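You operate a simulated robot arm through the tools that you are given. There is no shell and no other tool.

You are at the controls of a simulated two-armed robot. One attempt, no reset.

Task
Pick up the charging chuck with one hand, pass it to the other hand and put it on the lower shelf of the plywood bench.

It is judged by the outcome, as a careful person would: the job done as asked, and still so three seconds after it is handed in. It fails if anything else is knocked over, pushed out of place, dropped, spilled or broken.

Robot
Two 7-joint arms with two-finger parallel grippers on one trunk, on a base that moves. Base frame: it is fixed to the floor where the robot stands at the start and does not move with it; the origin is under the middle of the robot, x ahead of it, y to its left, z up. Readings come in m, degrees, newtons and seconds.
The left shoulder is at the start at [0.07, 0.13, 1.118], the right one opposite. With the tool pointing down near the work surface each hand reaches from about 0.22 to 0.52 m from the robot's upright axis, wherever it stands, measured 20 degrees to its own side. Places, roughly: lower shelf of the plywood bench [-1.1, -0.5, 0.3]. Payload 1.57 kg a hand.
The TCP of each hand is the grasp point between the finger pads, 0.03 m short of the fingertips. In the tool frame z runs along the fingers and y along their closing line. The gripper opens to 0.08 m. The fingers are 0.017 m wide and 0.012 m thick; the gripper's body (0.04 by 0.082 m) begins 0.08 m behind the TCP.
Orientation is that of the tool frame in the base frame, as a unit quaternion [x, y, z, w]. With the fingers straight down and closing along the base's y, the tool's x points along the base's -x, its y along +y and its z along -z.

Tools
- The arms move only by the tool step_arm. It takes "left_steps", "right_steps" or both (then of equal length, played together; a hand with none holds still); each is a list of rows, each a list of 6 numbers: the shift along the tool's x, y, z in m, then the turn, a rotation vector about the tool's x, y, z in degrees. In form: [[x, y, z, ax, ay, az], ...]. A call has 1 to 20 rows; each row shifts and turns the commanded pose from where the row before left it, along the tool's axes as they then stand. "left_hand" and "right_hand" are, for a hand that has rows, the finger opening in m, from 0 to 0.08, set as the call begins (left out, the last holds). A row lasts 0.2 s, in which the tool goes at most 0.05 m and 8.6 degrees; a call with a longer step from one row to the next is refused whole, and so is a gripper value outside its range. A pose out of reach is approached as far as the arm can. The call stops where the force on the tool passes 40 N (or 10 N more than at its start, if that is more) or the arm is blocked; 0.2 s more then pass. Each finger travels about 0.108 m/s and halts on what it meets, pressing with about 33 N; the grip force reading is that of the motor and also rises with nothing between the fingers. The clock runs only during rows and for 0.2 s after the last one: add rows that do not move to give the fingers time. The reply holds the time, the measured pose of the TCP, the force on the tool along the base axes, the opening and the grip force, in the units named above and with some noise, with the torque about the TCP (base axes, N m) and any sound that the robot's microphone picked up, and new pictures: "pictures" is both (left out), scene, wrist or none (wrist: the cameras of the hands that moved).
- Cameras (640 x 400 px; columns grow to the right, rows downward): "scene" is now at [0.1356, -0.0165, 1.3466]; the picture's right is [-0.17, -0.99, 0.00], its down [-0.57, 0.10, -0.81] and it looks along [0.80, -0.14, -0.58] (base axes); focal length 296 px, centre (320, 200). "left" rides on the left gripper at [0.072, 0.007, -0.122] in its tool frame; the picture's right is [-0.09, 1.00, 0.00], its down [-0.84, -0.08, -0.54] and it looks along [-0.54, -0.05, 0.84] (tool axes); focal length 238 px, centre (320, 200). "right" rides on the right gripper at [0.072, -0.007, -0.122] in its tool frame; the picture's right is [0.09, 1.00, 0.00], its down [-0.84, 0.08, -0.54] and it looks along [-0.54, 0.05, 0.84] (tool axes); focal length 238 px, centre (320, 200). There is no depth. A picture from a camera that has moved, and an enlarged one, comes with that camera's place and axes in the base frame and with its lens.
- lift_body(by): slides the trunk up (or, below 0, down) by that many m; the arms and the scene camera ride with it, the base frame stays. It gives what a move gives, with no picture.
- roll_base(legs): drives the robot by 1 to 6 legs, each [ahead, left, turn to the left] in m, m and degrees, along the robot's own axes; the way and the turn of a leg run together, so that a leg with both is an arc; at most 1.5 m and 180 degrees a leg. The arms and the cameras ride along, it lands a little off, and it stops where it bumps. It gives what a move gives, and a new picture of the scene camera.
- pan_tilt(pan, tilt): turns the head with the scene camera to pan (to the left, within 86 degrees either way) and tilt (down, from -29 to 69), counted from straight ahead of the robot. It gives what a move gives, and a new picture of the scene camera.
- zoom(camera, box): a new picture of the part [left, top, right, bottom] of that camera's present view, enlarged. The clock stands still meanwhile.
- job_done(): hands the job in; it is judged then, once.

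Nothing tells you exact positions but the pictures and the camera data. Unless the task says otherwise, let go and move clear before handing in.

The tools are called after "Request:" as a command line: name --argument value ..., lists and objects as JSON in quotes. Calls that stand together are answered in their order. step_arm: Moves the arms, as the interface text tells. Its arguments: {"type":"object","properties":{"left_steps":{"type":"array"},"left_hand":{"type":"number"},"right_steps":{"type":"array"},"right_hand":{"type":"number"},"pictures":{"type":"string","enum":["both","scene","wrist","none"]}},"required":[]} The other tools are called the same way: lift_body (by) moves the trunk up or down; roll_base (legs) drives the base; pan_tilt (pan, tilt) turns the head that bears the scene camera; zoom (camera, box) takes an enlarged picture of a part of a camera's view; job_done () hands the job in.

At the start:

```text
clock: 0.0
left_position: [0.3934, 0.1236, 1.1589]
left_ee_rot: [0.0, 1.0, -0.001, 0.001]
left_force: [0.0, 0.0, 0.4]
left_torque: [0.01, 0.01, 0.01]
left_grip_width: 0.0797
left_gripper_force: 0.0
right_position: [0.3013, -0.1319, 1.1469]
right_ee_rot: [0.0, 1.0, -0.001, 0.0]
right_force: [-0.2, -0.2, 0.8]
right_torque: [-0.01, 0.01, 0.03]
right_grip_width: 0.0799
right_gripper_force: 0.1
trunk travel left (down, up): [-0.756, 0.184]
robot x, y, heading: [-0.0002, -0.0008, -0.2]
head pan, tilt (commanded): [-9.9, 35.5]
```

scene: 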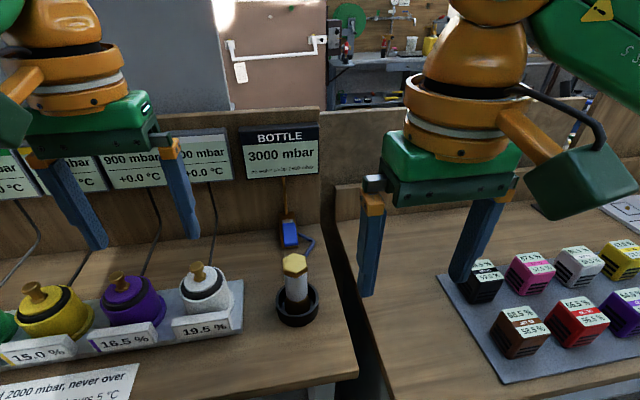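
right: 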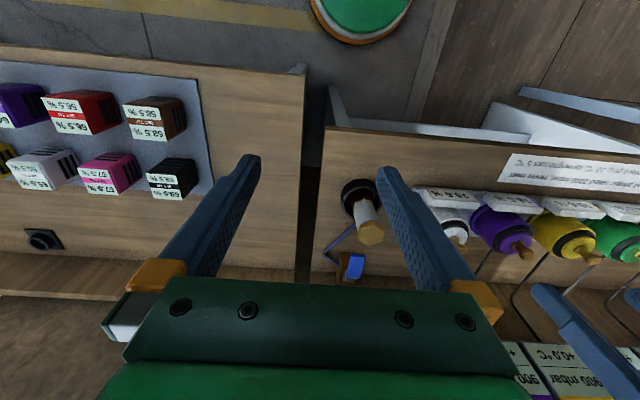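
left: 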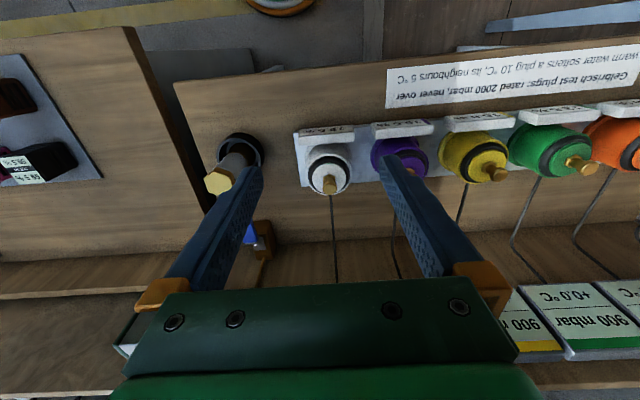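

I see two benches, with a row of coloured test plugs on the left, small cubes on the right, and a brass-topped object in a black ring that may be the charging chuck. I'll zoom in on it before moving.

Request:
zoom --camera "scene" --box '[220, 120, 380, 340]'

Request:
zoom --camera "right" --box '[290, 140, 450, 300]'

Request:
zoom --camera "left" --box '[170, 110, 330, 270]'

Request:
zoom --camera "scene" --box '[0, 100, 260, 400]'

```text
1.82 times, centred on (300, 230) of scene
camera zoom: at [0.1356, -0.0165, 1.3466], right [-0.17, -0.99, 0.0], down [-0.57, 0.1, -0.81], along [0.8, -0.14, -0.58], focal length 539 px, centre (356, 146)
```

zoom: 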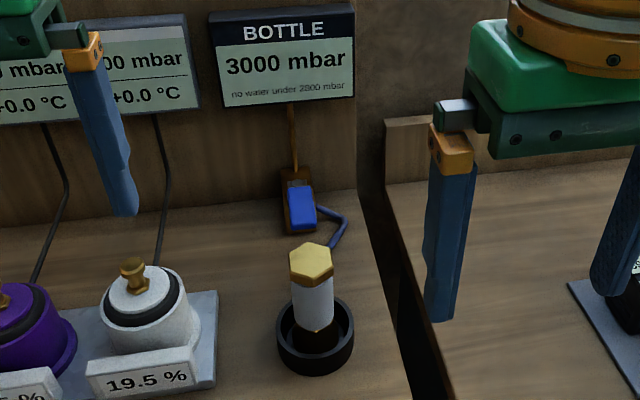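

```text
2.50 times, centred on (370, 220) of right
camera zoom: at [0.2282, -0.1386, 1.2703], right [-0.09, 1.0, 0.0], down [0.84, 0.08, 0.54], along [0.54, 0.05, -0.84], focal length 596 px, centre (195, 150)
```

zoom: 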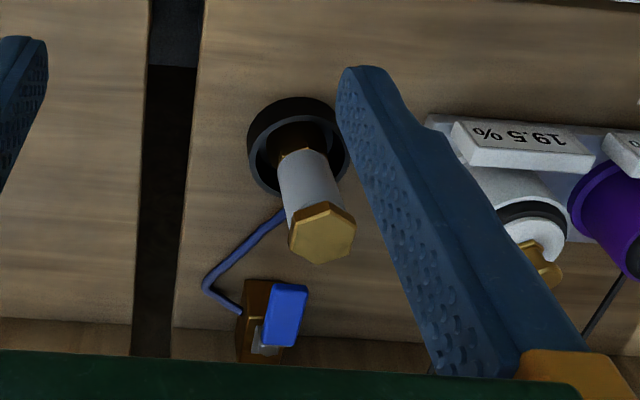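

```text
2.50 times, centred on (250, 190) of left
camera zoom: at [0.3223, 0.1297, 1.2812], right [0.09, 1.0, 0.0], down [0.84, -0.07, 0.54], along [0.54, -0.05, -0.84], focal length 596 px, centre (495, 225)
```

zoom: 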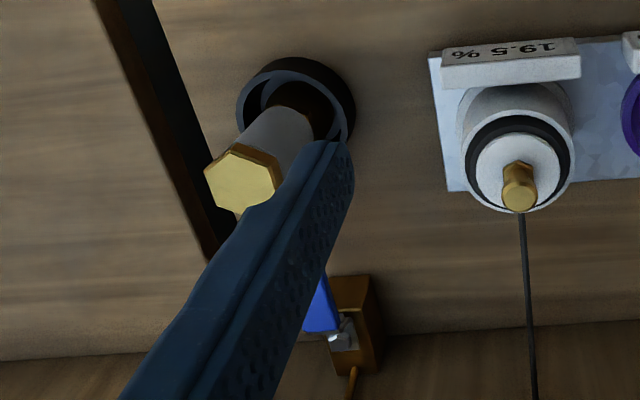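

```text
1.33 times, centred on (130, 250) of scene
camera zoom: at [0.1356, -0.0165, 1.3466], right [-0.17, -0.99, 0.0], down [-0.57, 0.1, -0.81], along [0.8, -0.14, -0.58], focal length 395 px, centre (573, 133)
```

zoom: 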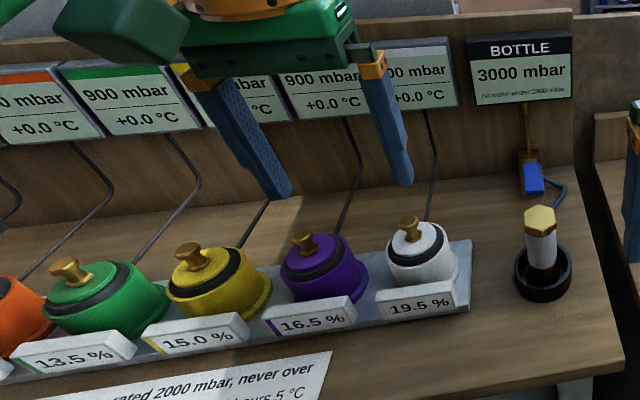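

The brass-hex-topped grey cylinder standing in a black cup looks like the charging chuck. From the three views I put its top at about [0.476, -0.034, 0.976]. Next I'll look around for the plywood bench and anything in the way.

Request:
pan_tilt --pan -86 --tilt 35

Request:
pan_tilt --pan 86 --tilt 35

Request:
pan_tilt --pan 0 --tilt 60

```text
clock: 1.5
left_position: [0.3944, 0.1237, 1.1594]
left_ee_rot: [-0.001, 1.0, -0.001, 0.001]
left_force: [0.3, 0.0, -0.1]
left_torque: [-0.03, -0.02, 0.0]
left_grip_width: 0.08
left_gripper_force: 0.1
right_position: [0.3012, -0.132, 1.1489]
right_ee_rot: [0.0, 1.0, 0.0, 0.0]
right_force: [-0.5, -0.1, 0.2]
right_torque: [0.01, -0.01, -0.02]
right_grip_width: 0.08
right_gripper_force: 0.1
trunk travel left (down, up): [-0.756, 0.184]
robot x, y, heading: [-0.0022, 0.001, 0.2]
head pan, tilt (commanded): [-85.9, 35.0]
camera scene: at [0.0555, -0.0893, 1.3474], right [-1.0, -0.07, 0.0], down [-0.04, 0.57, -0.82], along [0.06, -0.82, -0.57], focal length 296 px, centre (320, 200)
```

scene: 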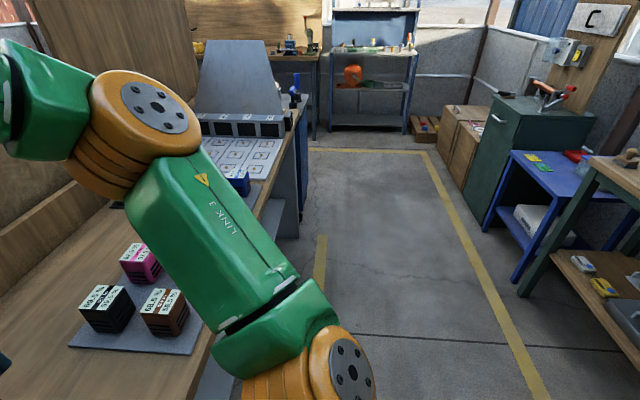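

```text
clock: 4.1
left_position: [0.3934, 0.1234, 1.1594]
left_ee_rot: [-0.001, 1.0, -0.001, 0.001]
left_force: [0.0, -0.4, 0.1]
left_torque: [-0.02, 0.05, -0.01]
left_grip_width: 0.08
left_gripper_force: 0.0
right_position: [0.3012, -0.132, 1.1485]
right_ee_rot: [0.001, 1.0, 0.0, 0.0]
right_force: [-0.8, 0.5, -0.1]
right_torque: [-0.01, 0.01, 0.0]
right_grip_width: 0.0799
right_gripper_force: 0.0
trunk travel left (down, up): [-0.756, 0.184]
robot x, y, heading: [-0.0024, -0.0007, -0.2]
head pan, tilt (commanded): [85.9, 35.0]
camera scene: at [0.0554, 0.0864, 1.3474], right [1.0, -0.07, 0.0], down [-0.04, -0.57, -0.82], along [0.06, 0.82, -0.57], focal length 296 px, centre (320, 200)
```

scene: 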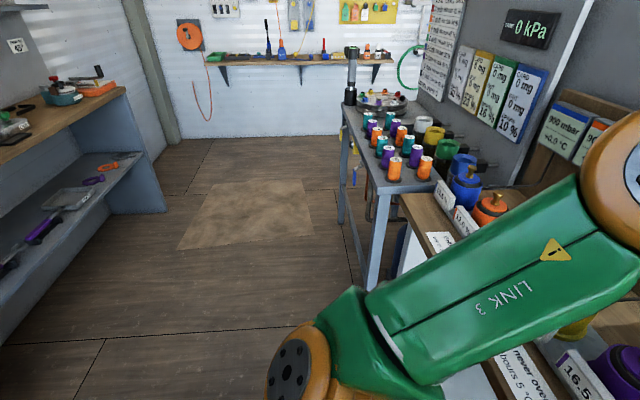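

```text
clock: 5.7
left_position: [0.3921, 0.1229, 1.1591]
left_ee_rot: [-0.001, 1.0, 0.0, 0.001]
left_force: [0.4, 0.5, 0.7]
left_torque: [-0.02, 0.0, 0.0]
left_grip_width: 0.08
left_gripper_force: 0.2
right_position: [0.3009, -0.1323, 1.1477]
right_ee_rot: [0.0, 1.0, 0.001, 0.0]
right_force: [0.1, 0.3, -0.4]
right_torque: [0.02, 0.02, 0.02]
right_grip_width: 0.0801
right_gripper_force: 0.1
trunk travel left (down, up): [-0.756, 0.184]
robot x, y, heading: [-0.0018, 0.0016, 0.0]
head pan, tilt (commanded): [0.0, 60.0]
camera scene: at [0.1158, -0.0013, 1.3131], right [0.0, -1.0, 0.0], down [-0.87, 0.0, -0.5], along [0.5, 0.0, -0.87], focal length 296 px, centre (320, 200)
```

scene: 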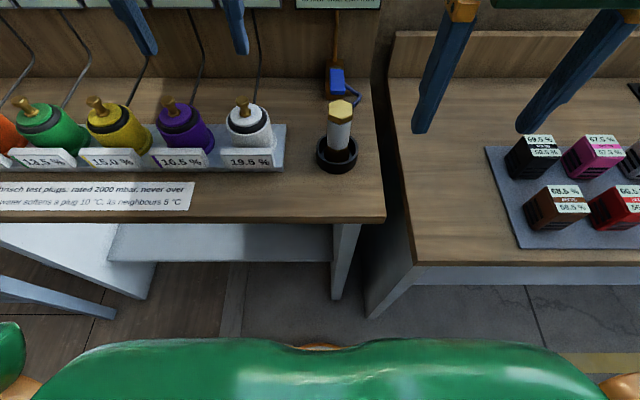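

Behind the robot to the right I can see a green-legged plywood bench with a lower shelf. I'll back off a little and turn to study that shelf before touching the chuck; the hands are high enough to clear everything.

Request:
pan_tilt --pan -80 --tilt 40

Request:
roll_base --legs '[[-0.15, 0, 0], [0, 0, -60]]'

```text
clock: 7.2
left_position: [0.3935, 0.122, 1.1589]
left_ee_rot: [-0.001, 1.0, -0.001, 0.001]
left_force: [0.2, 0.9, -0.3]
left_torque: [-0.01, -0.01, 0.01]
left_grip_width: 0.0801
left_gripper_force: 0.0
right_position: [0.3007, -0.1311, 1.1474]
right_ee_rot: [0.0, 1.0, 0.0, 0.0]
right_force: [0.0, -0.1, 0.7]
right_torque: [-0.03, 0.01, -0.02]
right_grip_width: 0.0801
right_gripper_force: 0.2
trunk travel left (down, up): [-0.756, 0.184]
robot x, y, heading: [-0.0011, -0.0032, -0.1]
head pan, tilt (commanded): [-80.0, 40.0]
camera scene: at [0.064, -0.0851, 1.3398], right [-0.98, -0.17, 0.0], down [-0.11, 0.63, -0.77], along [0.13, -0.75, -0.64], focal length 296 px, centre (320, 200)
```

scene: 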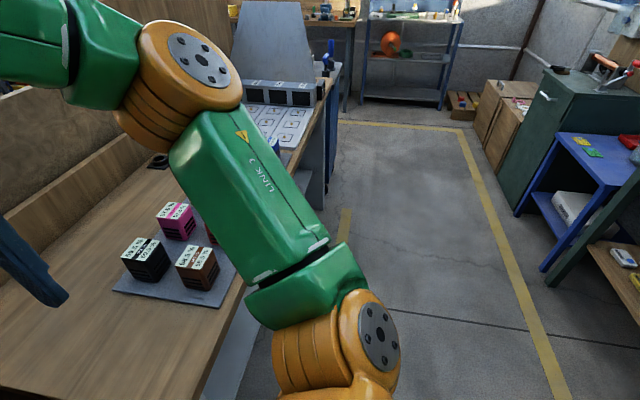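

```text
clock: 11.2
left_position: [0.1576, -0.2714, 1.159]
left_ee_rot: [0.489, 0.872, -0.001, 0.001]
left_force: [0.2, -0.7, 0.5]
left_torque: [0.03, 0.01, -0.02]
left_grip_width: 0.0799
left_gripper_force: 0.2
right_position: [-0.1084, -0.3262, 1.1462]
right_ee_rot: [0.49, 0.872, 0.0, 0.0]
right_force: [-0.4, -0.6, 0.0]
right_torque: [-0.01, -0.03, -0.03]
right_grip_width: 0.08
right_gripper_force: 0.1
trunk travel left (down, up): [-0.756, 0.184]
robot x, y, heading: [-0.153, 0.0014, -58.4]
head pan, tilt (commanded): [-80.0, 40.0]
camera scene: at [-0.1904, -0.1006, 1.3399], right [-0.66, 0.75, 0.0], down [0.48, 0.42, -0.77], along [-0.58, -0.51, -0.64], focal length 296 px, centre (320, 200)
```

scene: 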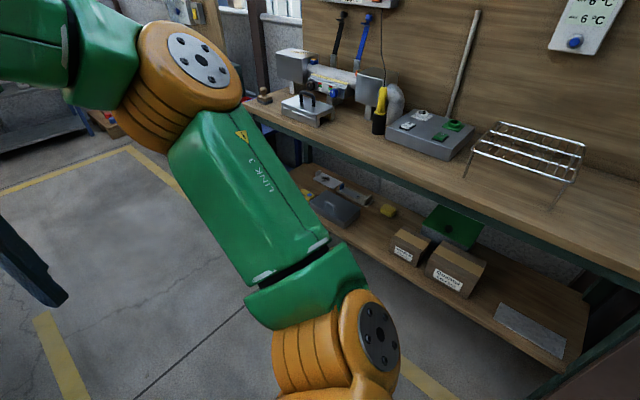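

This is the plywood bench, and its lower shelf holds boxes, a green crate and a grey plate. I'll turn further to face it squarely.

Request:
roll_base --legs '[[0, 0, -90]]'

Request:
pan_tilt --pan 0 --tilt 45

```text
clock: 15.4
left_position: [-0.4215, -0.3122, 1.1582]
left_ee_rot: [0.962, 0.274, -0.001, 0.0]
left_force: [-0.1, -0.6, 0.0]
left_torque: [-0.01, -0.01, 0.03]
left_grip_width: 0.0801
left_gripper_force: 0.1
right_position: [-0.4778, -0.046, 1.1474]
right_ee_rot: [0.962, 0.273, 0.0, 0.0]
right_force: [-0.7, 0.0, 0.0]
right_torque: [-0.01, -0.02, 0.0]
right_grip_width: 0.0801
right_gripper_force: 0.0
trunk travel left (down, up): [-0.756, 0.184]
robot x, y, heading: [-0.1513, -0.001, -148.3]
head pan, tilt (commanded): [-80.0, 40.0]
camera scene: at [-0.2522, 0.0353, 1.3399], right [0.75, 0.67, 0.0], down [0.43, -0.48, -0.77], along [-0.51, 0.57, -0.64], focal length 296 px, centre (320, 200)
```

scene: 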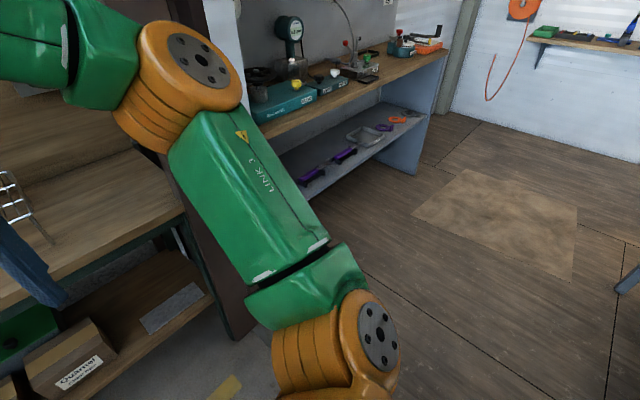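

```text
clock: 16.9
left_position: [-0.4215, -0.3111, 1.1584]
left_ee_rot: [0.962, 0.274, -0.001, 0.0]
left_force: [-0.2, -1.3, 0.1]
left_torque: [0.02, 0.0, -0.02]
left_grip_width: 0.0801
left_gripper_force: 0.0
right_position: [-0.4777, -0.0456, 1.1486]
right_ee_rot: [0.962, 0.273, 0.0, 0.0]
right_force: [0.3, 0.1, -0.9]
right_torque: [0.0, 0.0, -0.03]
right_grip_width: 0.0801
right_gripper_force: 0.0
trunk travel left (down, up): [-0.756, 0.184]
robot x, y, heading: [-0.149, 0.0002, -148.3]
head pan, tilt (commanded): [0.0, 45.0]
camera scene: at [-0.265, -0.0707, 1.3326], right [-0.53, 0.85, 0.0], down [0.6, 0.37, -0.71], along [-0.6, -0.37, -0.71], focal length 296 px, centre (320, 200)
```

scene: 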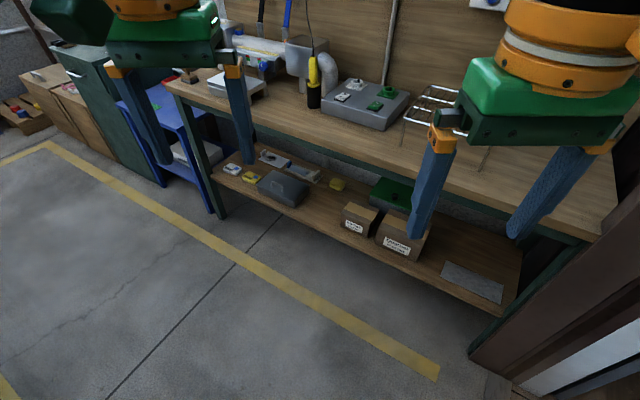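

Request:
zoom --camera "scene" --box '[200, 120, 540, 330]'

Request:
zoom --camera "right" --box '[0, 0, 640, 400]'

Request:
zoom --camera "left" --box '[0, 0, 640, 400]'

```text
1.88 times, centred on (370, 225) of scene
camera zoom: at [-0.265, -0.0707, 1.3326], right [-0.53, 0.85, 0.0], down [0.6, 0.37, -0.71], along [-0.6, -0.37, -0.71], focal length 558 px, centre (226, 153)
```

zoom: 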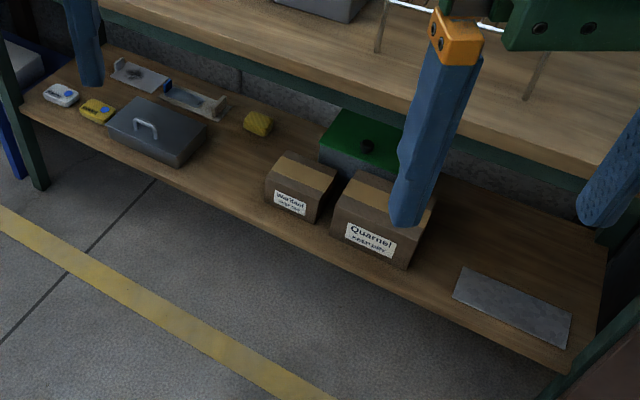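

```text
1.00 times, centred on (320, 200) of right (not enlarged: the box is as wide or as high as the picture)
camera zoom: at [-0.42, -0.0035, 1.2703], right [0.6, -0.8, 0.0], down [-0.67, -0.51, 0.54], along [-0.43, -0.33, -0.84], focal length 238 px, centre (320, 200)
```

zoom: 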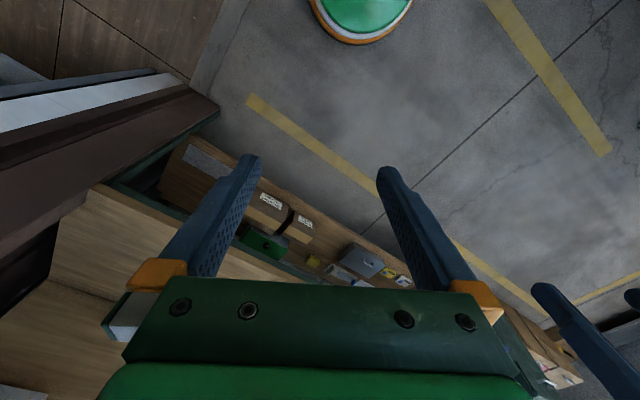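

```text
1.00 times, centred on (320, 200) of left (not enlarged: the box is as wide or as high as the picture)
camera zoom: at [-0.3561, -0.2796, 1.2812], right [0.45, -0.89, 0.0], down [-0.75, -0.38, 0.54], along [-0.49, -0.24, -0.84], focal length 238 px, centre (320, 200)
```

zoom: 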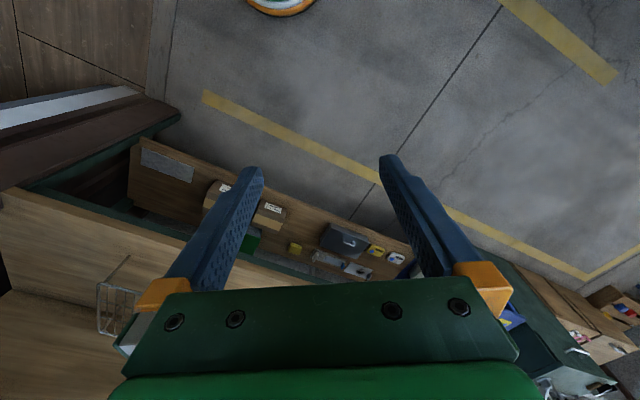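

The bench runs along x ≈ -1.0 at its front edge. Its lower shelf is clear between the grey toolbox and the small carton, around (-1.1, -0.57). I plan to pick with the left hand from above, pass to the right hand pointing nearly forward, and place with the right. First I'll rehearse the right hand's forward-pointing pose here in free space.

Request:
step_arm --right_steps '[[-0.04, 0, 0, 0, 0, 0], [-0.04, 0, 0, 0, 0, 0], [-0.04, 0, 0, 0, 0, 0], [0, 0, 0, 0, -8.5, 0], [0, 0, 0, 0, -8.5, 0], [0, 0, 0, 0, -8.5, 0], [0, 0, 0, 0, -8.5, 0], [0, 0, 0, 0, -8.5, 0], [0, 0, 0, 0, -8.5, 0], [0, 0, 0, 0, -8.5, 0], [0, 0, 0, 0, -8.5, 0], [0, 0, 0, 0, 0, 0], [0, 0, 0, 0, 0, 0]]'

```text
clock: 19.7
left_position: [-0.4221, -0.3116, 1.1592]
left_ee_rot: [0.962, 0.274, -0.001, -0.001]
left_force: [-0.3, 0.0, 0.0]
left_torque: [0.05, 0.04, 0.02]
left_grip_width: 0.0802
left_gripper_force: 0.0
right_position: [-0.569, -0.1042, 1.1493]
right_ee_rot: [0.798, 0.226, -0.538, 0.152]
right_force: [0.2, 0.0, 0.0]
right_torque: [-0.02, 0.0, 0.0]
right_grip_width: 0.0801
right_gripper_force: 0.1
right hand out of reach, approached as far as the arm can: row 3
trunk travel left (down, up): [-0.756, 0.184]
robot x, y, heading: [-0.1494, 0.0014, -148.3]
head pan, tilt (commanded): [0.0, 45.0]
camera scene: at [-0.2649, -0.0707, 1.3326], right [-0.53, 0.85, 0.0], down [0.6, 0.37, -0.71], along [-0.6, -0.37, -0.71], focal length 296 px, centre (320, 200)
camera right: at [-0.4551, -0.0254, 1.1284], right [0.55, -0.83, -0.08], down [0.2, 0.03, 0.98], along [-0.81, -0.56, 0.19], focal length 238 px, centre (320, 200)
```

scene: 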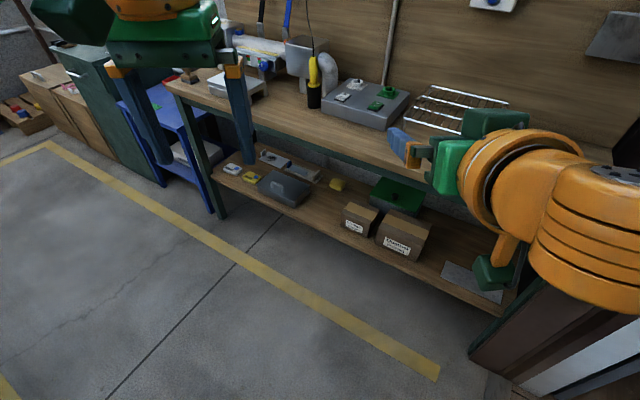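
right: 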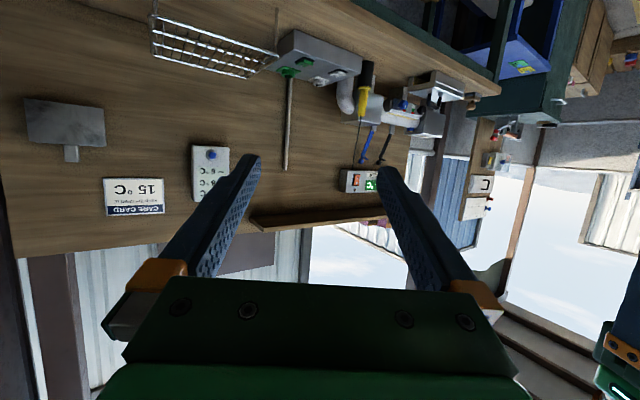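

The forward-pointing pose works. I'll rehearse bringing the right hand to the middle, yawed to the left, since that is where the handover would happen.

Request:
step_arm --right_steps '[[0, 0.044, 0, 0, 0, 0], [0, 0.044, 0, 0, 0, 0], [0, 0.044, 0, 0, 0, 0], [0, 0, 0, -7.88, 0, -3.19], [0, 0, 0, -7.88, 0, -3.19], [0, 0, 0, -7.88, 0, -3.19], [0, 0, 0, -7.88, 0, -3.19], [0, 0, 0, 0, 0, 0], [0, 0, 0, 0, 0, 0]]'

```text
clock: 21.7
left_position: [-0.4219, -0.3116, 1.1585]
left_ee_rot: [0.962, 0.274, -0.001, -0.001]
left_force: [0.0, 0.1, -0.3]
left_torque: [-0.02, 0.0, 0.0]
left_grip_width: 0.0801
left_gripper_force: 0.0
right_position: [-0.5008, -0.2163, 1.1474]
right_ee_rot: [0.696, 0.45, -0.469, 0.304]
right_force: [0.0, -0.1, -0.4]
right_torque: [0.0, 0.01, 0.05]
right_grip_width: 0.0801
right_gripper_force: 0.0
trunk travel left (down, up): [-0.756, 0.184]
robot x, y, heading: [-0.1569, -0.0006, -148.4]
head pan, tilt (commanded): [0.0, 45.0]
camera scene: at [-0.2646, -0.0711, 1.3326], right [-0.53, 0.85, 0.0], down [0.6, 0.37, -0.71], along [-0.6, -0.37, -0.71], focal length 296 px, centre (320, 200)
camera right: at [-0.4498, -0.0865, 1.1272], right [0.92, -0.38, -0.09], down [0.15, 0.14, 0.98], along [-0.36, -0.92, 0.19], focal length 238 px, centre (320, 200)
```

scene: 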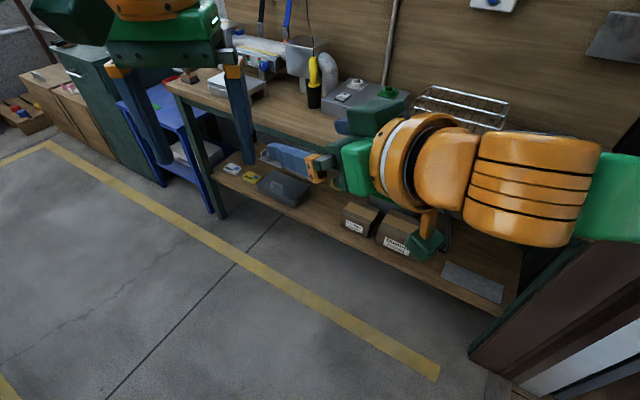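
right: 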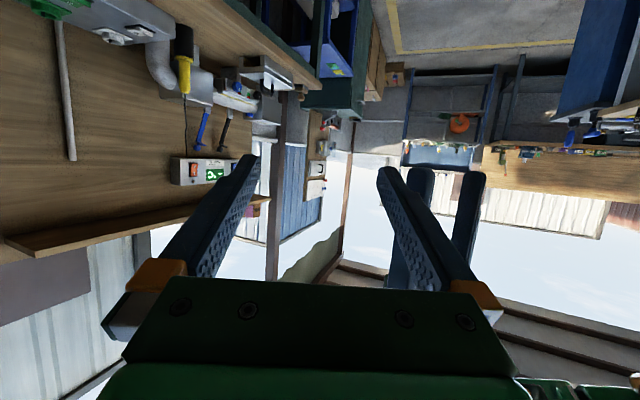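

The right hand reaches the handover spot comfortably. I'll move it back to its own side and drive back to the chuck with the left hand lined up.

Request:
step_arm --right_steps '[[0, 0, 0, 7.88, 0, 3.19], [0, 0, 0, 7.88, 0, 3.19], [0, 0, 0, 7.88, 0, 3.19], [0, 0, 0, 7.88, 0, 3.19], [0, -0.044, 0, 0, 0, 0], [0, -0.044, 0, 0, 0, 0], [0, -0.044, 0, 0, 0, 0], [0, -0.044, 0, 0, 0, 0], [0, -0.044, 0, 0, 0, 0], [0, 0, -0.03, 0, 0, 0], [0, 0, -0.03, 0, 0, 0]]' --pictures "none"

Request:
pan_tilt --pan 0 --tilt 45

Request:
roll_base --legs '[[0, 0, 148.4]]'

```text
clock: 24.1
left_position: [-0.4209, -0.3114, 1.1589]
left_ee_rot: [0.962, 0.274, -0.002, 0.0]
left_force: [0.5, -0.1, 0.5]
left_torque: [0.02, 0.04, 0.0]
left_grip_width: 0.0803
left_gripper_force: 0.1
right_position: [-0.574, -0.0002, 1.179]
right_ee_rot: [0.798, 0.227, -0.537, 0.152]
right_force: [-0.1, 0.6, 0.7]
right_torque: [0.02, 0.02, 0.0]
right_grip_width: 0.0801
right_gripper_force: 0.1
right hand out of reach, approached as far as the arm can: row 11
trunk travel left (down, up): [-0.756, 0.184]
robot x, y, heading: [-0.1502, 0.0012, -148.5]
head pan, tilt (commanded): [0.0, 45.0]
```

```text
clock: 24.7
left_position: [-0.4213, -0.3112, 1.1586]
left_ee_rot: [0.962, 0.274, -0.001, 0.0]
left_force: [-0.5, 0.1, 0.6]
left_torque: [-0.02, 0.0, 0.0]
left_grip_width: 0.08
left_gripper_force: 0.0
right_position: [-0.575, -0.001, 1.1797]
right_ee_rot: [0.798, 0.226, -0.537, 0.152]
right_force: [-0.1, 0.1, 0.3]
right_torque: [0.0, -0.01, 0.02]
right_grip_width: 0.0798
right_gripper_force: 0.1
trunk travel left (down, up): [-0.756, 0.184]
robot x, y, heading: [-0.1482, 0.0029, -148.2]
head pan, tilt (commanded): [0.0, 45.0]
camera scene: at [-0.2646, -0.0706, 1.3326], right [-0.53, 0.85, 0.0], down [0.6, 0.37, -0.71], along [-0.6, -0.37, -0.71], focal length 296 px, centre (320, 200)
```

scene: 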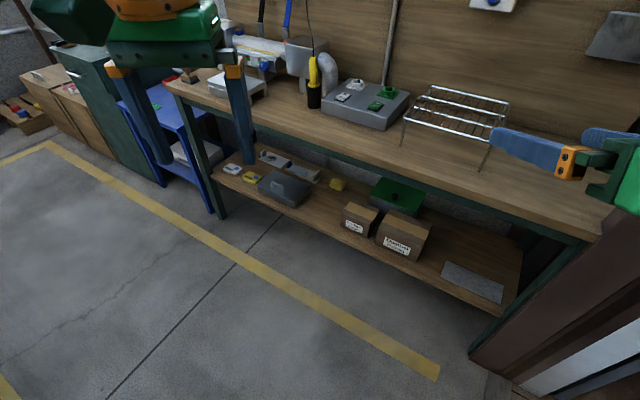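

```text
clock: 31.2
left_position: [0.244, 0.1112, 1.1587]
left_ee_rot: [0.013, 1.0, -0.001, 0.001]
left_force: [-0.7, 0.2, 1.3]
left_torque: [0.01, -0.03, 0.02]
left_grip_width: 0.0802
left_gripper_force: 0.2
right_position: [0.2006, -0.2318, 1.1773]
right_ee_rot: [0.011, 0.83, -0.007, 0.558]
right_force: [0.2, 0.6, 0.1]
right_torque: [-0.02, -0.01, -0.01]
right_grip_width: 0.0801
right_gripper_force: 0.1
trunk travel left (down, up): [-0.756, 0.184]
robot x, y, heading: [-0.151, 0.0006, -1.8]
head pan, tilt (commanded): [0.0, 45.0]
camera scene: at [-0.0216, -0.0056, 1.3326], right [-0.03, -1.0, 0.0], down [-0.71, 0.02, -0.71], along [0.71, -0.02, -0.71], focal length 296 px, centre (320, 200)
```

scene: 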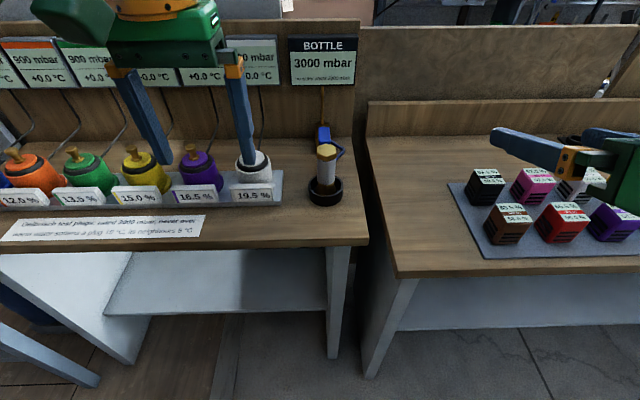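

I'm back facing the chuck. I'll drive forward and a little right so it sits in front of the left hand.

Request:
roll_base --legs '[[0, -0.15, 1.8], [0.165, 0, 0]]'

Request:
zoom --camera "left" --box '[0, 0, 640, 400]'

```text
clock: 33.6
left_position: [0.3985, -0.025, 1.1598]
left_ee_rot: [-0.004, 1.0, 0.0, 0.003]
left_force: [-0.7, 0.4, -0.4]
left_torque: [0.02, -0.04, 0.02]
left_grip_width: 0.08
left_gripper_force: 0.0
right_position: [0.3672, -0.3705, 1.1808]
right_ee_rot: [-0.002, 0.829, 0.001, 0.559]
right_force: [0.1, 0.3, -0.3]
right_torque: [-0.04, 0.0, -0.04]
right_grip_width: 0.08
right_gripper_force: 0.1
trunk travel left (down, up): [-0.756, 0.184]
robot x, y, heading: [0.0086, -0.1509, 0.2]
head pan, tilt (commanded): [0.0, 45.0]
camera scene: at [0.1362, -0.1513, 1.3329], right [0.01, -1.0, 0.0], down [-0.71, 0.0, -0.71], along [0.71, 0.0, -0.71], focal length 296 px, centre (320, 200)
```

scene: 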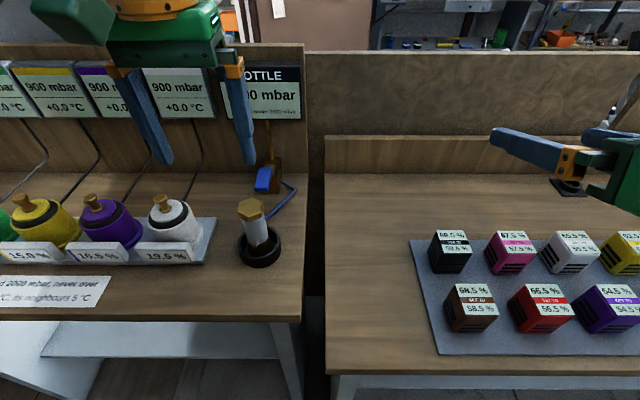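

```text
1.00 times, centred on (320, 200) of left (not enlarged: the box is as wide or as high as the picture)
camera zoom: at [0.3275, -0.0192, 1.2821], right [0.08, 1.0, 0.0], down [0.83, -0.07, 0.55], along [0.54, -0.05, -0.84], focal length 238 px, centre (320, 200)
```

zoom: 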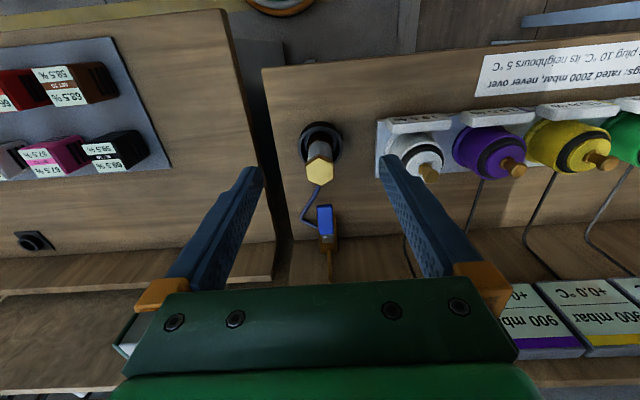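

Request:
zoom --camera "scene" --box '[210, 150, 320, 280]'

Request:
zoom --camera "left" --box '[270, 100, 390, 260]'

```text
3.08 times, centred on (265, 215) of scene
camera zoom: at [0.1362, -0.1513, 1.3329], right [0.01, -1.0, 0.0], down [-0.71, 0.0, -0.71], along [0.71, 0.0, -0.71], focal length 912 px, centre (489, 154)
```

zoom: 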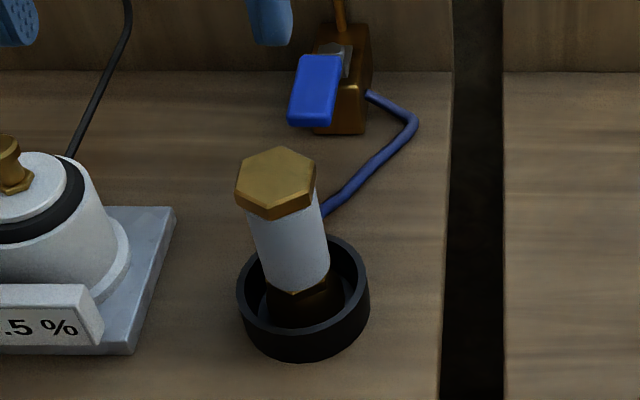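

```text
2.50 times, centred on (330, 180) of left
camera zoom: at [0.3275, -0.0192, 1.2821], right [0.08, 1.0, 0.0], down [0.83, -0.07, 0.55], along [0.54, -0.05, -0.84], focal length 596 px, centre (295, 250)
```

zoom: 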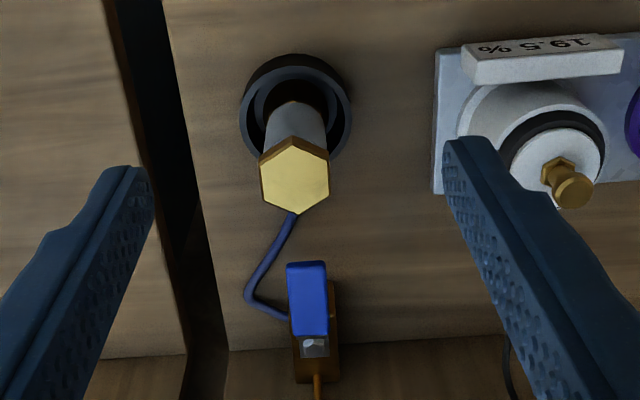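

The chuck's hex top triangulates to about (0.474, -0.034, 0.976), and its flats face ±y, which matches the left fingers' closing line. I'll move over it and go part of the way down.

Request:
step_arm --left_steps '[[-0.038, -0.0045, 0, 0, 0, 0], [-0.0375, -0.0045, 0, 0, 0, 0], [0, 0, 0.04, 0, 0, 0], [0, 0, 0.04, 0, 0, 0], [0, 0, 0.02, 0, 0, 0], [0, 0, 0, 0, 0, 0], [0, 0, 0, 0, 0, 0]]' --left_hand 0.08

```text
clock: 35.2
left_position: [0.4393, -0.0263, 1.0224]
left_ee_rot: [-0.004, 1.0, -0.001, 0.001]
left_force: [0.3, -0.5, -0.9]
left_torque: [0.01, 0.01, -0.03]
left_grip_width: 0.08
left_gripper_force: 0.0
left hand out of reach, approached as far as the arm can: row 1, 2
right_position: [0.3697, -0.3698, 1.1794]
right_ee_rot: [-0.002, 0.829, 0.002, 0.559]
right_force: [-0.2, -0.6, -0.4]
right_torque: [-0.03, -0.01, -0.05]
right_grip_width: 0.0798
right_gripper_force: 0.0
trunk travel left (down, up): [-0.756, 0.184]
robot x, y, heading: [0.0086, -0.1507, 0.5]
head pan, tilt (commanded): [0.0, 45.0]
camera scene: at [0.1396, -0.1513, 1.3326], right [0.01, -1.0, 0.0], down [-0.71, 0.0, -0.71], along [0.71, 0.0, -0.71], focal length 296 px, centre (320, 200)
camera left: at [0.3674, -0.0206, 1.1441], right [0.08, 1.0, 0.0], down [0.84, -0.07, 0.54], along [0.54, -0.05, -0.84], focal length 238 px, centre (320, 200)
```

scene: 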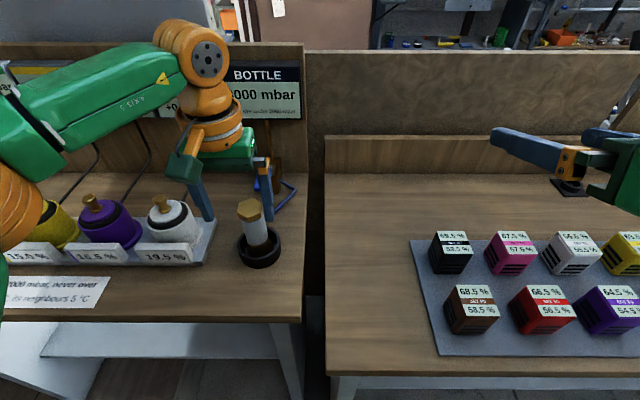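
left: 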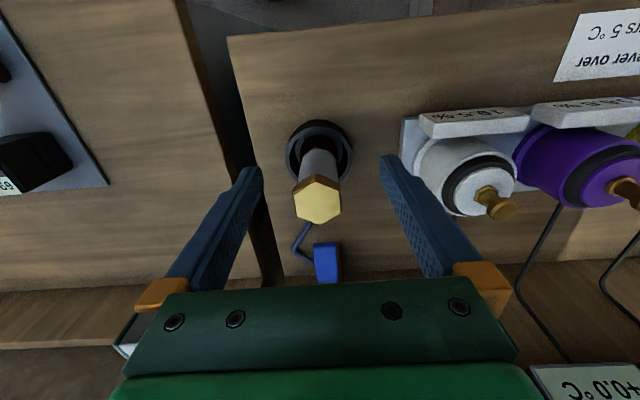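

The arm ran short of reach at that height but is now lower, with the fingertips just above the hex. I'll finish centring over it.

Request:
step_arm --left_steps '[[-0.0175, -0.004, 0, 0, 0, 0], [-0.0175, -0.004, 0, 0, 0, 0], [0, 0, 0, 0, 0, 0], [0, 0, 0, 0, 0, 0]]'

```text
clock: 36.2
left_position: [0.4737, -0.0371, 1.0201]
left_ee_rot: [-0.004, 1.0, -0.002, 0.0]
left_force: [0.1, 0.1, -1.5]
left_torque: [-0.03, 0.02, -0.01]
left_grip_width: 0.0799
left_gripper_force: 0.1
right_position: [0.372, -0.3707, 1.1798]
right_ee_rot: [-0.002, 0.829, 0.001, 0.559]
right_force: [0.5, 0.3, 0.1]
right_torque: [0.03, -0.04, -0.01]
right_grip_width: 0.0799
right_gripper_force: 0.1
trunk travel left (down, up): [-0.756, 0.184]
robot x, y, heading: [0.0063, -0.1499, 0.4]
head pan, tilt (commanded): [0.0, 45.0]
camera scene: at [0.1395, -0.1511, 1.3326], right [0.01, -1.0, 0.0], down [-0.71, 0.0, -0.71], along [0.71, 0.0, -0.71], focal length 296 px, centre (320, 200)
camera left: at [0.4021, -0.0312, 1.143], right [0.08, 1.0, 0.0], down [0.84, -0.07, 0.54], along [0.54, -0.05, -0.84], focal length 238 px, centre (320, 200)
```

scene: 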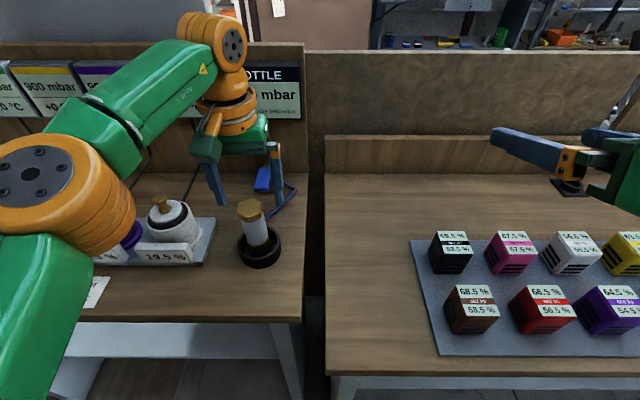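
left: 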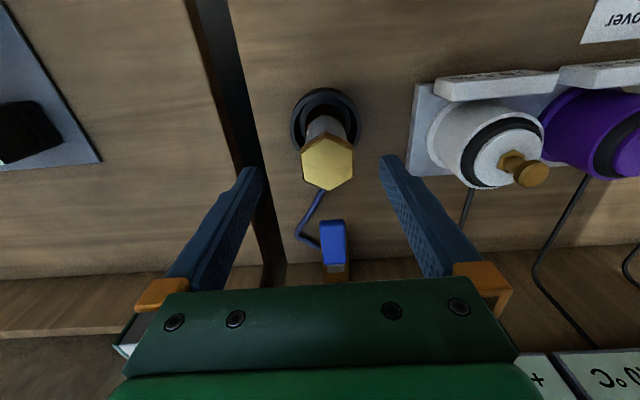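

Triangulating again from the wrist camera puts the hex within 4 mm of the left TCP. I'll make a small correction and descend to the hex without closing yet.

Request:
step_arm --left_steps '[[-0.002, 0.004, 0.02, 0, 0, 0], [0, 0, 0.02, 0, 0, 0], [0, 0, 0.016, 0, 0, 0], [0, 0, 0, 0, 0, 0], [0, 0, 0, 0, 0, 0]]'

```text
clock: 37.4
left_position: [0.473, -0.0319, 0.9661]
left_ee_rot: [-0.004, 1.0, 0.0, 0.0]
left_force: [-0.1, 0.0, 0.5]
left_torque: [-0.04, 0.0, 0.03]
left_grip_width: 0.0799
left_gripper_force: 0.1
right_position: [0.3699, -0.3711, 1.1794]
right_ee_rot: [-0.002, 0.829, 0.002, 0.559]
right_force: [-0.7, -1.0, 0.0]
right_torque: [-0.01, 0.05, -0.01]
right_grip_width: 0.0801
right_gripper_force: 0.0
trunk travel left (down, up): [-0.756, 0.184]
robot x, y, heading: [0.0091, -0.1536, 0.5]
head pan, tilt (commanded): [0.0, 45.0]
camera scene: at [0.1395, -0.1513, 1.3326], right [0.01, -1.0, 0.0], down [-0.71, 0.0, -0.71], along [0.71, 0.0, -0.71], focal length 296 px, centre (320, 200)
camera left: at [0.4024, -0.0264, 1.088], right [0.08, 1.0, 0.0], down [0.84, -0.07, 0.54], along [0.54, -0.05, -0.84], focal length 238 px, centre (320, 200)
```

scene: 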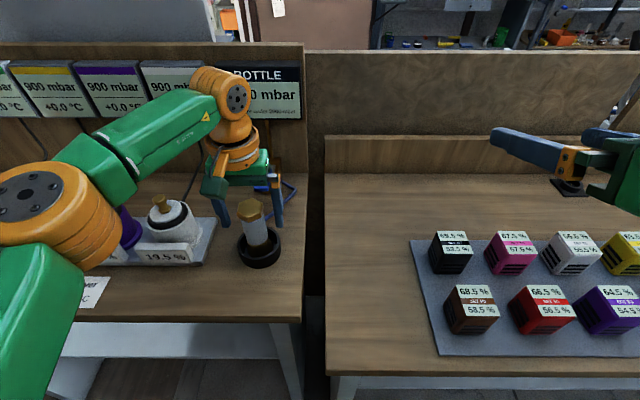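
left: 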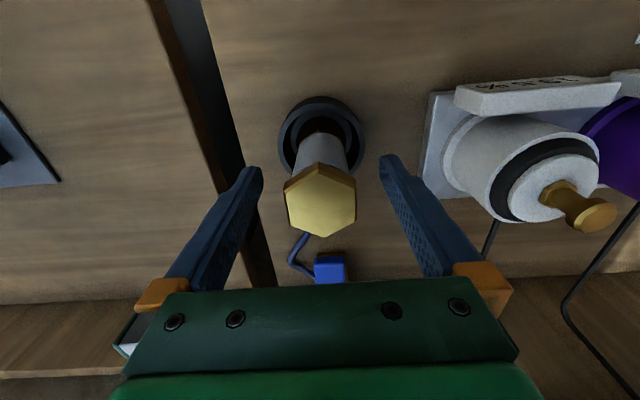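

The hex is centred between the fingers, so I'm closing the left hand on it.

Request:
step_arm --left_steps '[[0, 0, 0.003, 0, 0, 0], [0, 0, 0, 0, 0, 0], [0, 0, 0, 0, 0, 0], [0, 0, 0, 0, 0, 0], [0, 0, 0, 0, 0, 0]]' --left_hand 0.0 --pictures "wrist"

```text
clock: 38.6
left_position: [0.4738, -0.0336, 0.9618]
left_ee_rot: [-0.003, 1.0, 0.0, 0.002]
left_force: [2.6, 1.2, 7.3]
left_torque: [-0.03, -0.12, 0.02]
left_grip_width: 0.0394
left_gripper_force: 33.2
right_position: [0.37, -0.3707, 1.1786]
right_ee_rot: [-0.002, 0.829, 0.001, 0.56]
right_force: [0.2, 0.0, -0.1]
right_torque: [-0.01, 0.03, 0.0]
right_grip_width: 0.0799
right_gripper_force: 0.0
trunk travel left (down, up): [-0.756, 0.184]
robot x, y, heading: [0.0096, -0.1534, 0.2]
head pan, tilt (commanded): [0.0, 45.0]
camera left: at [0.4024, -0.0266, 1.0847], right [0.08, 1.0, 0.0], down [0.84, -0.07, 0.55], along [0.54, -0.05, -0.84], focal length 238 px, centre (320, 200)
```

left: 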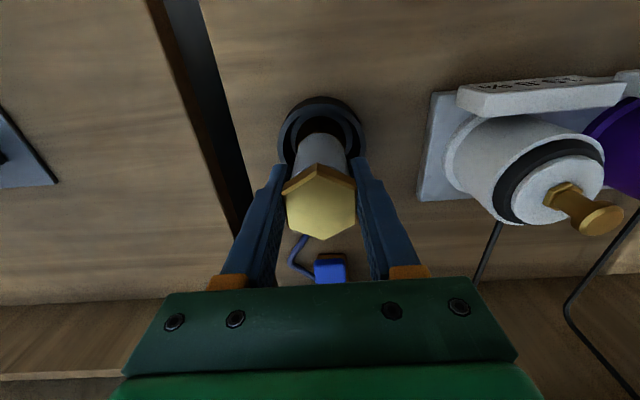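

The grip holds at 39 mm and 33 N. I'll lift slowly, watching the force for anything that holds the chuck down.

Request:
step_arm --left_steps '[[0, 0, -0.008, 0, 0, 0], [0, 0, -0.008, 0, 0, 0], [0, 0, -0.008, 0, 0, 0], [0, 0, 0, 0, 0, 0]]'

```text
clock: 39.6
left_position: [0.4749, -0.033, 0.9848]
left_ee_rot: [-0.004, 1.0, 0.0, 0.001]
left_force: [0.5, -0.5, -4.1]
left_torque: [0.02, 0.02, 0.02]
left_grip_width: 0.0393
left_gripper_force: 33.5
right_position: [0.3719, -0.3699, 1.1775]
right_ee_rot: [-0.002, 0.83, 0.002, 0.557]
right_force: [-0.3, 0.0, -0.6]
right_torque: [0.0, -0.03, -0.02]
right_grip_width: 0.0798
right_gripper_force: 0.1
trunk travel left (down, up): [-0.756, 0.184]
robot x, y, heading: [0.0061, -0.1468, 0.5]
head pan, tilt (commanded): [0.0, 45.0]
camera scene: at [0.1404, -0.1512, 1.3325], right [0.01, -1.0, 0.0], down [-0.71, 0.0, -0.71], along [0.71, 0.0, -0.71], focal length 296 px, centre (320, 200)
camera left: at [0.404, -0.0273, 1.1082], right [0.08, 1.0, 0.0], down [0.84, -0.07, 0.54], along [0.54, -0.05, -0.84], focal length 238 px, centre (320, 200)
```

scene: 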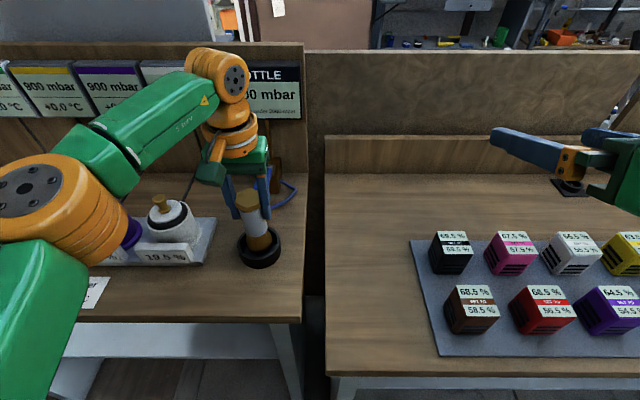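
left: 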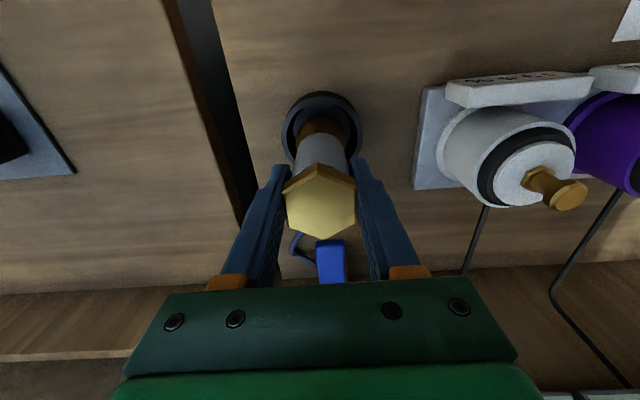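

It comes up freely with about 4 N of weight, and its brass lower part is showing. I'll lift it clear of the cup.

Request:
step_arm --left_steps '[[0, 0, -0.015, 0, 0, 0], [0, 0, -0.015, 0, 0, 0], [0, 0, -0.015, 0, 0, 0], [0, 0, -0.01, 0, 0, 0], [0, 0, 0, 0, 0, 0]]'

Request:
zoom --camera "scene" --box '[190, 130, 330, 280]'

```text
clock: 40.8
left_position: [0.4755, -0.0329, 1.0413]
left_ee_rot: [-0.004, 1.0, -0.001, 0.002]
left_force: [0.7, 0.3, -2.7]
left_torque: [0.0, 0.02, 0.0]
left_grip_width: 0.0393
left_gripper_force: 32.8
right_position: [0.3722, -0.3699, 1.1788]
right_ee_rot: [-0.002, 0.829, 0.002, 0.559]
right_force: [0.4, 0.7, 0.1]
right_torque: [-0.01, 0.04, -0.03]
right_grip_width: 0.08
right_gripper_force: 0.1
trunk travel left (down, up): [-0.756, 0.184]
robot x, y, heading: [0.0121, -0.1511, 0.3]
head pan, tilt (commanded): [0.0, 45.0]
camera scene: at [0.1404, -0.1509, 1.3325], right [0.01, -1.0, 0.0], down [-0.71, 0.0, -0.71], along [0.71, 0.0, -0.71], focal length 296 px, centre (320, 200)
camera left: at [0.4036, -0.027, 1.1642], right [0.08, 1.0, 0.0], down [0.84, -0.07, 0.54], along [0.54, -0.05, -0.84], focal length 238 px, centre (320, 200)
```

scene: 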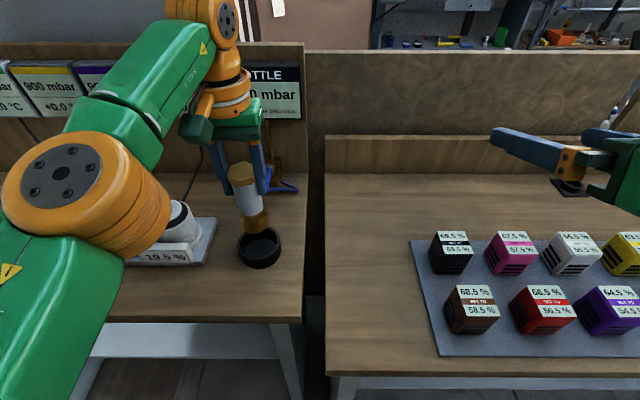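
left: 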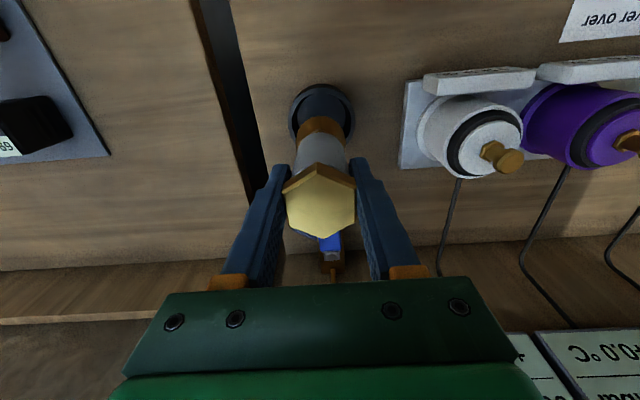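

```text
2.67 times, centred on (260, 205) of scene
camera zoom: at [0.1404, -0.1509, 1.3325], right [0.01, -1.0, 0.0], down [-0.71, 0.0, -0.71], along [0.71, 0.0, -0.71], focal length 790 px, centre (480, 187)
```

zoom: 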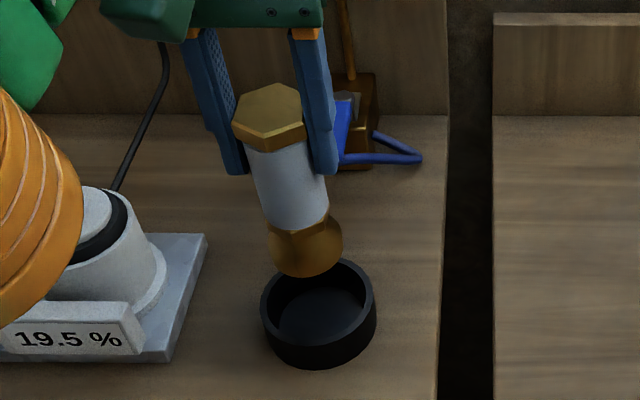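

Looking closely, the blue hose from the bottle valve seems to have risen with the chuck, so it may be attached. I'll zoom in before moving further.

Request:
zoom --camera "scene" --box '[230, 150, 310, 220]'

Request:
zoom --camera "left" --box '[270, 150, 370, 300]'

Request:
pan_tilt --pan 10 --tilt 30

```text
5.71 times, centred on (270, 185) of scene
camera zoom: at [0.1404, -0.1509, 1.3325], right [0.01, -1.0, 0.0], down [-0.71, 0.0, -0.71], along [0.71, 0.0, -0.71], focal length 1694 px, centre (606, 286)
```

zoom: 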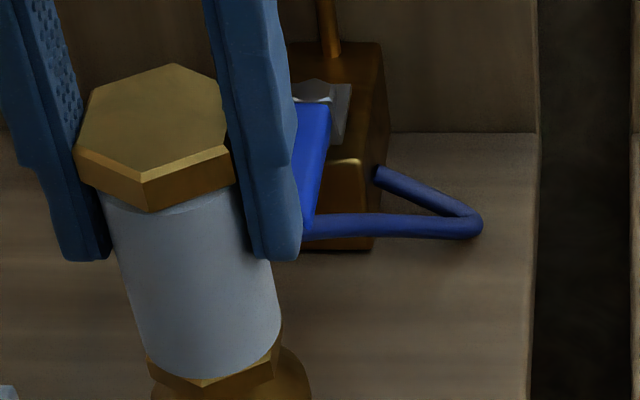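

```text
2.67 times, centred on (320, 225) of left
camera zoom: at [0.4036, -0.027, 1.1642], right [0.08, 1.0, 0.0], down [0.84, -0.07, 0.54], along [0.54, -0.05, -0.84], focal length 636 px, centre (320, 133)
```

zoom: 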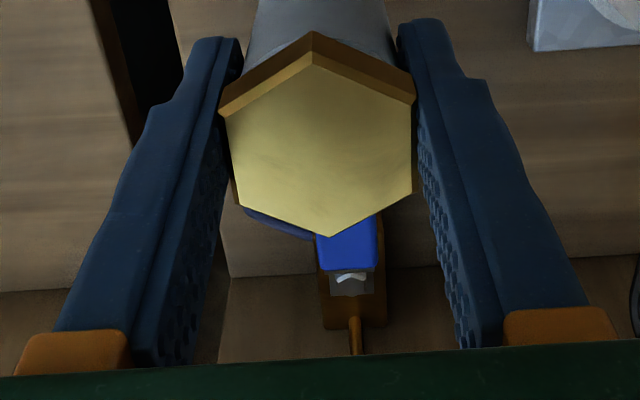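

```text
clock: 41.5
left_position: [0.4749, -0.0331, 1.0417]
left_ee_rot: [-0.003, 1.0, -0.001, 0.001]
left_force: [0.3, -0.6, -3.2]
left_torque: [-0.05, 0.04, -0.01]
left_grip_width: 0.0393
left_gripper_force: 33.0
right_position: [0.3719, -0.37, 1.1787]
right_ee_rot: [-0.002, 0.83, 0.002, 0.558]
right_force: [0.7, -0.3, -0.8]
right_torque: [-0.04, -0.04, -0.03]
right_grip_width: 0.08
right_gripper_force: 0.1
trunk travel left (down, up): [-0.756, 0.184]
robot x, y, heading: [0.0126, -0.1496, 0.1]
head pan, tilt (commanded): [10.0, 30.0]
camera scene: at [0.148, -0.1354, 1.355], right [0.18, -0.98, 0.0], down [-0.49, -0.09, -0.87], along [0.85, 0.15, -0.5], focal length 296 px, centre (320, 200)
```

scene: 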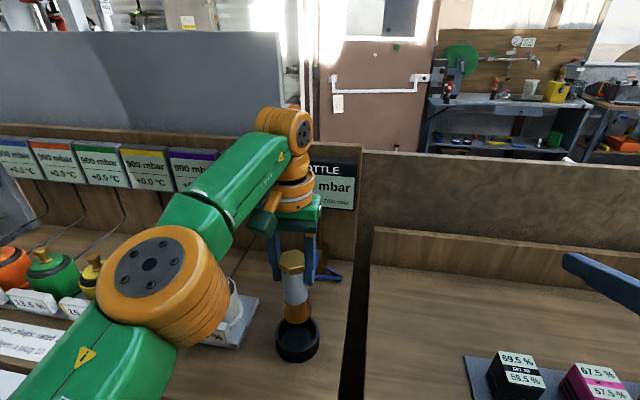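

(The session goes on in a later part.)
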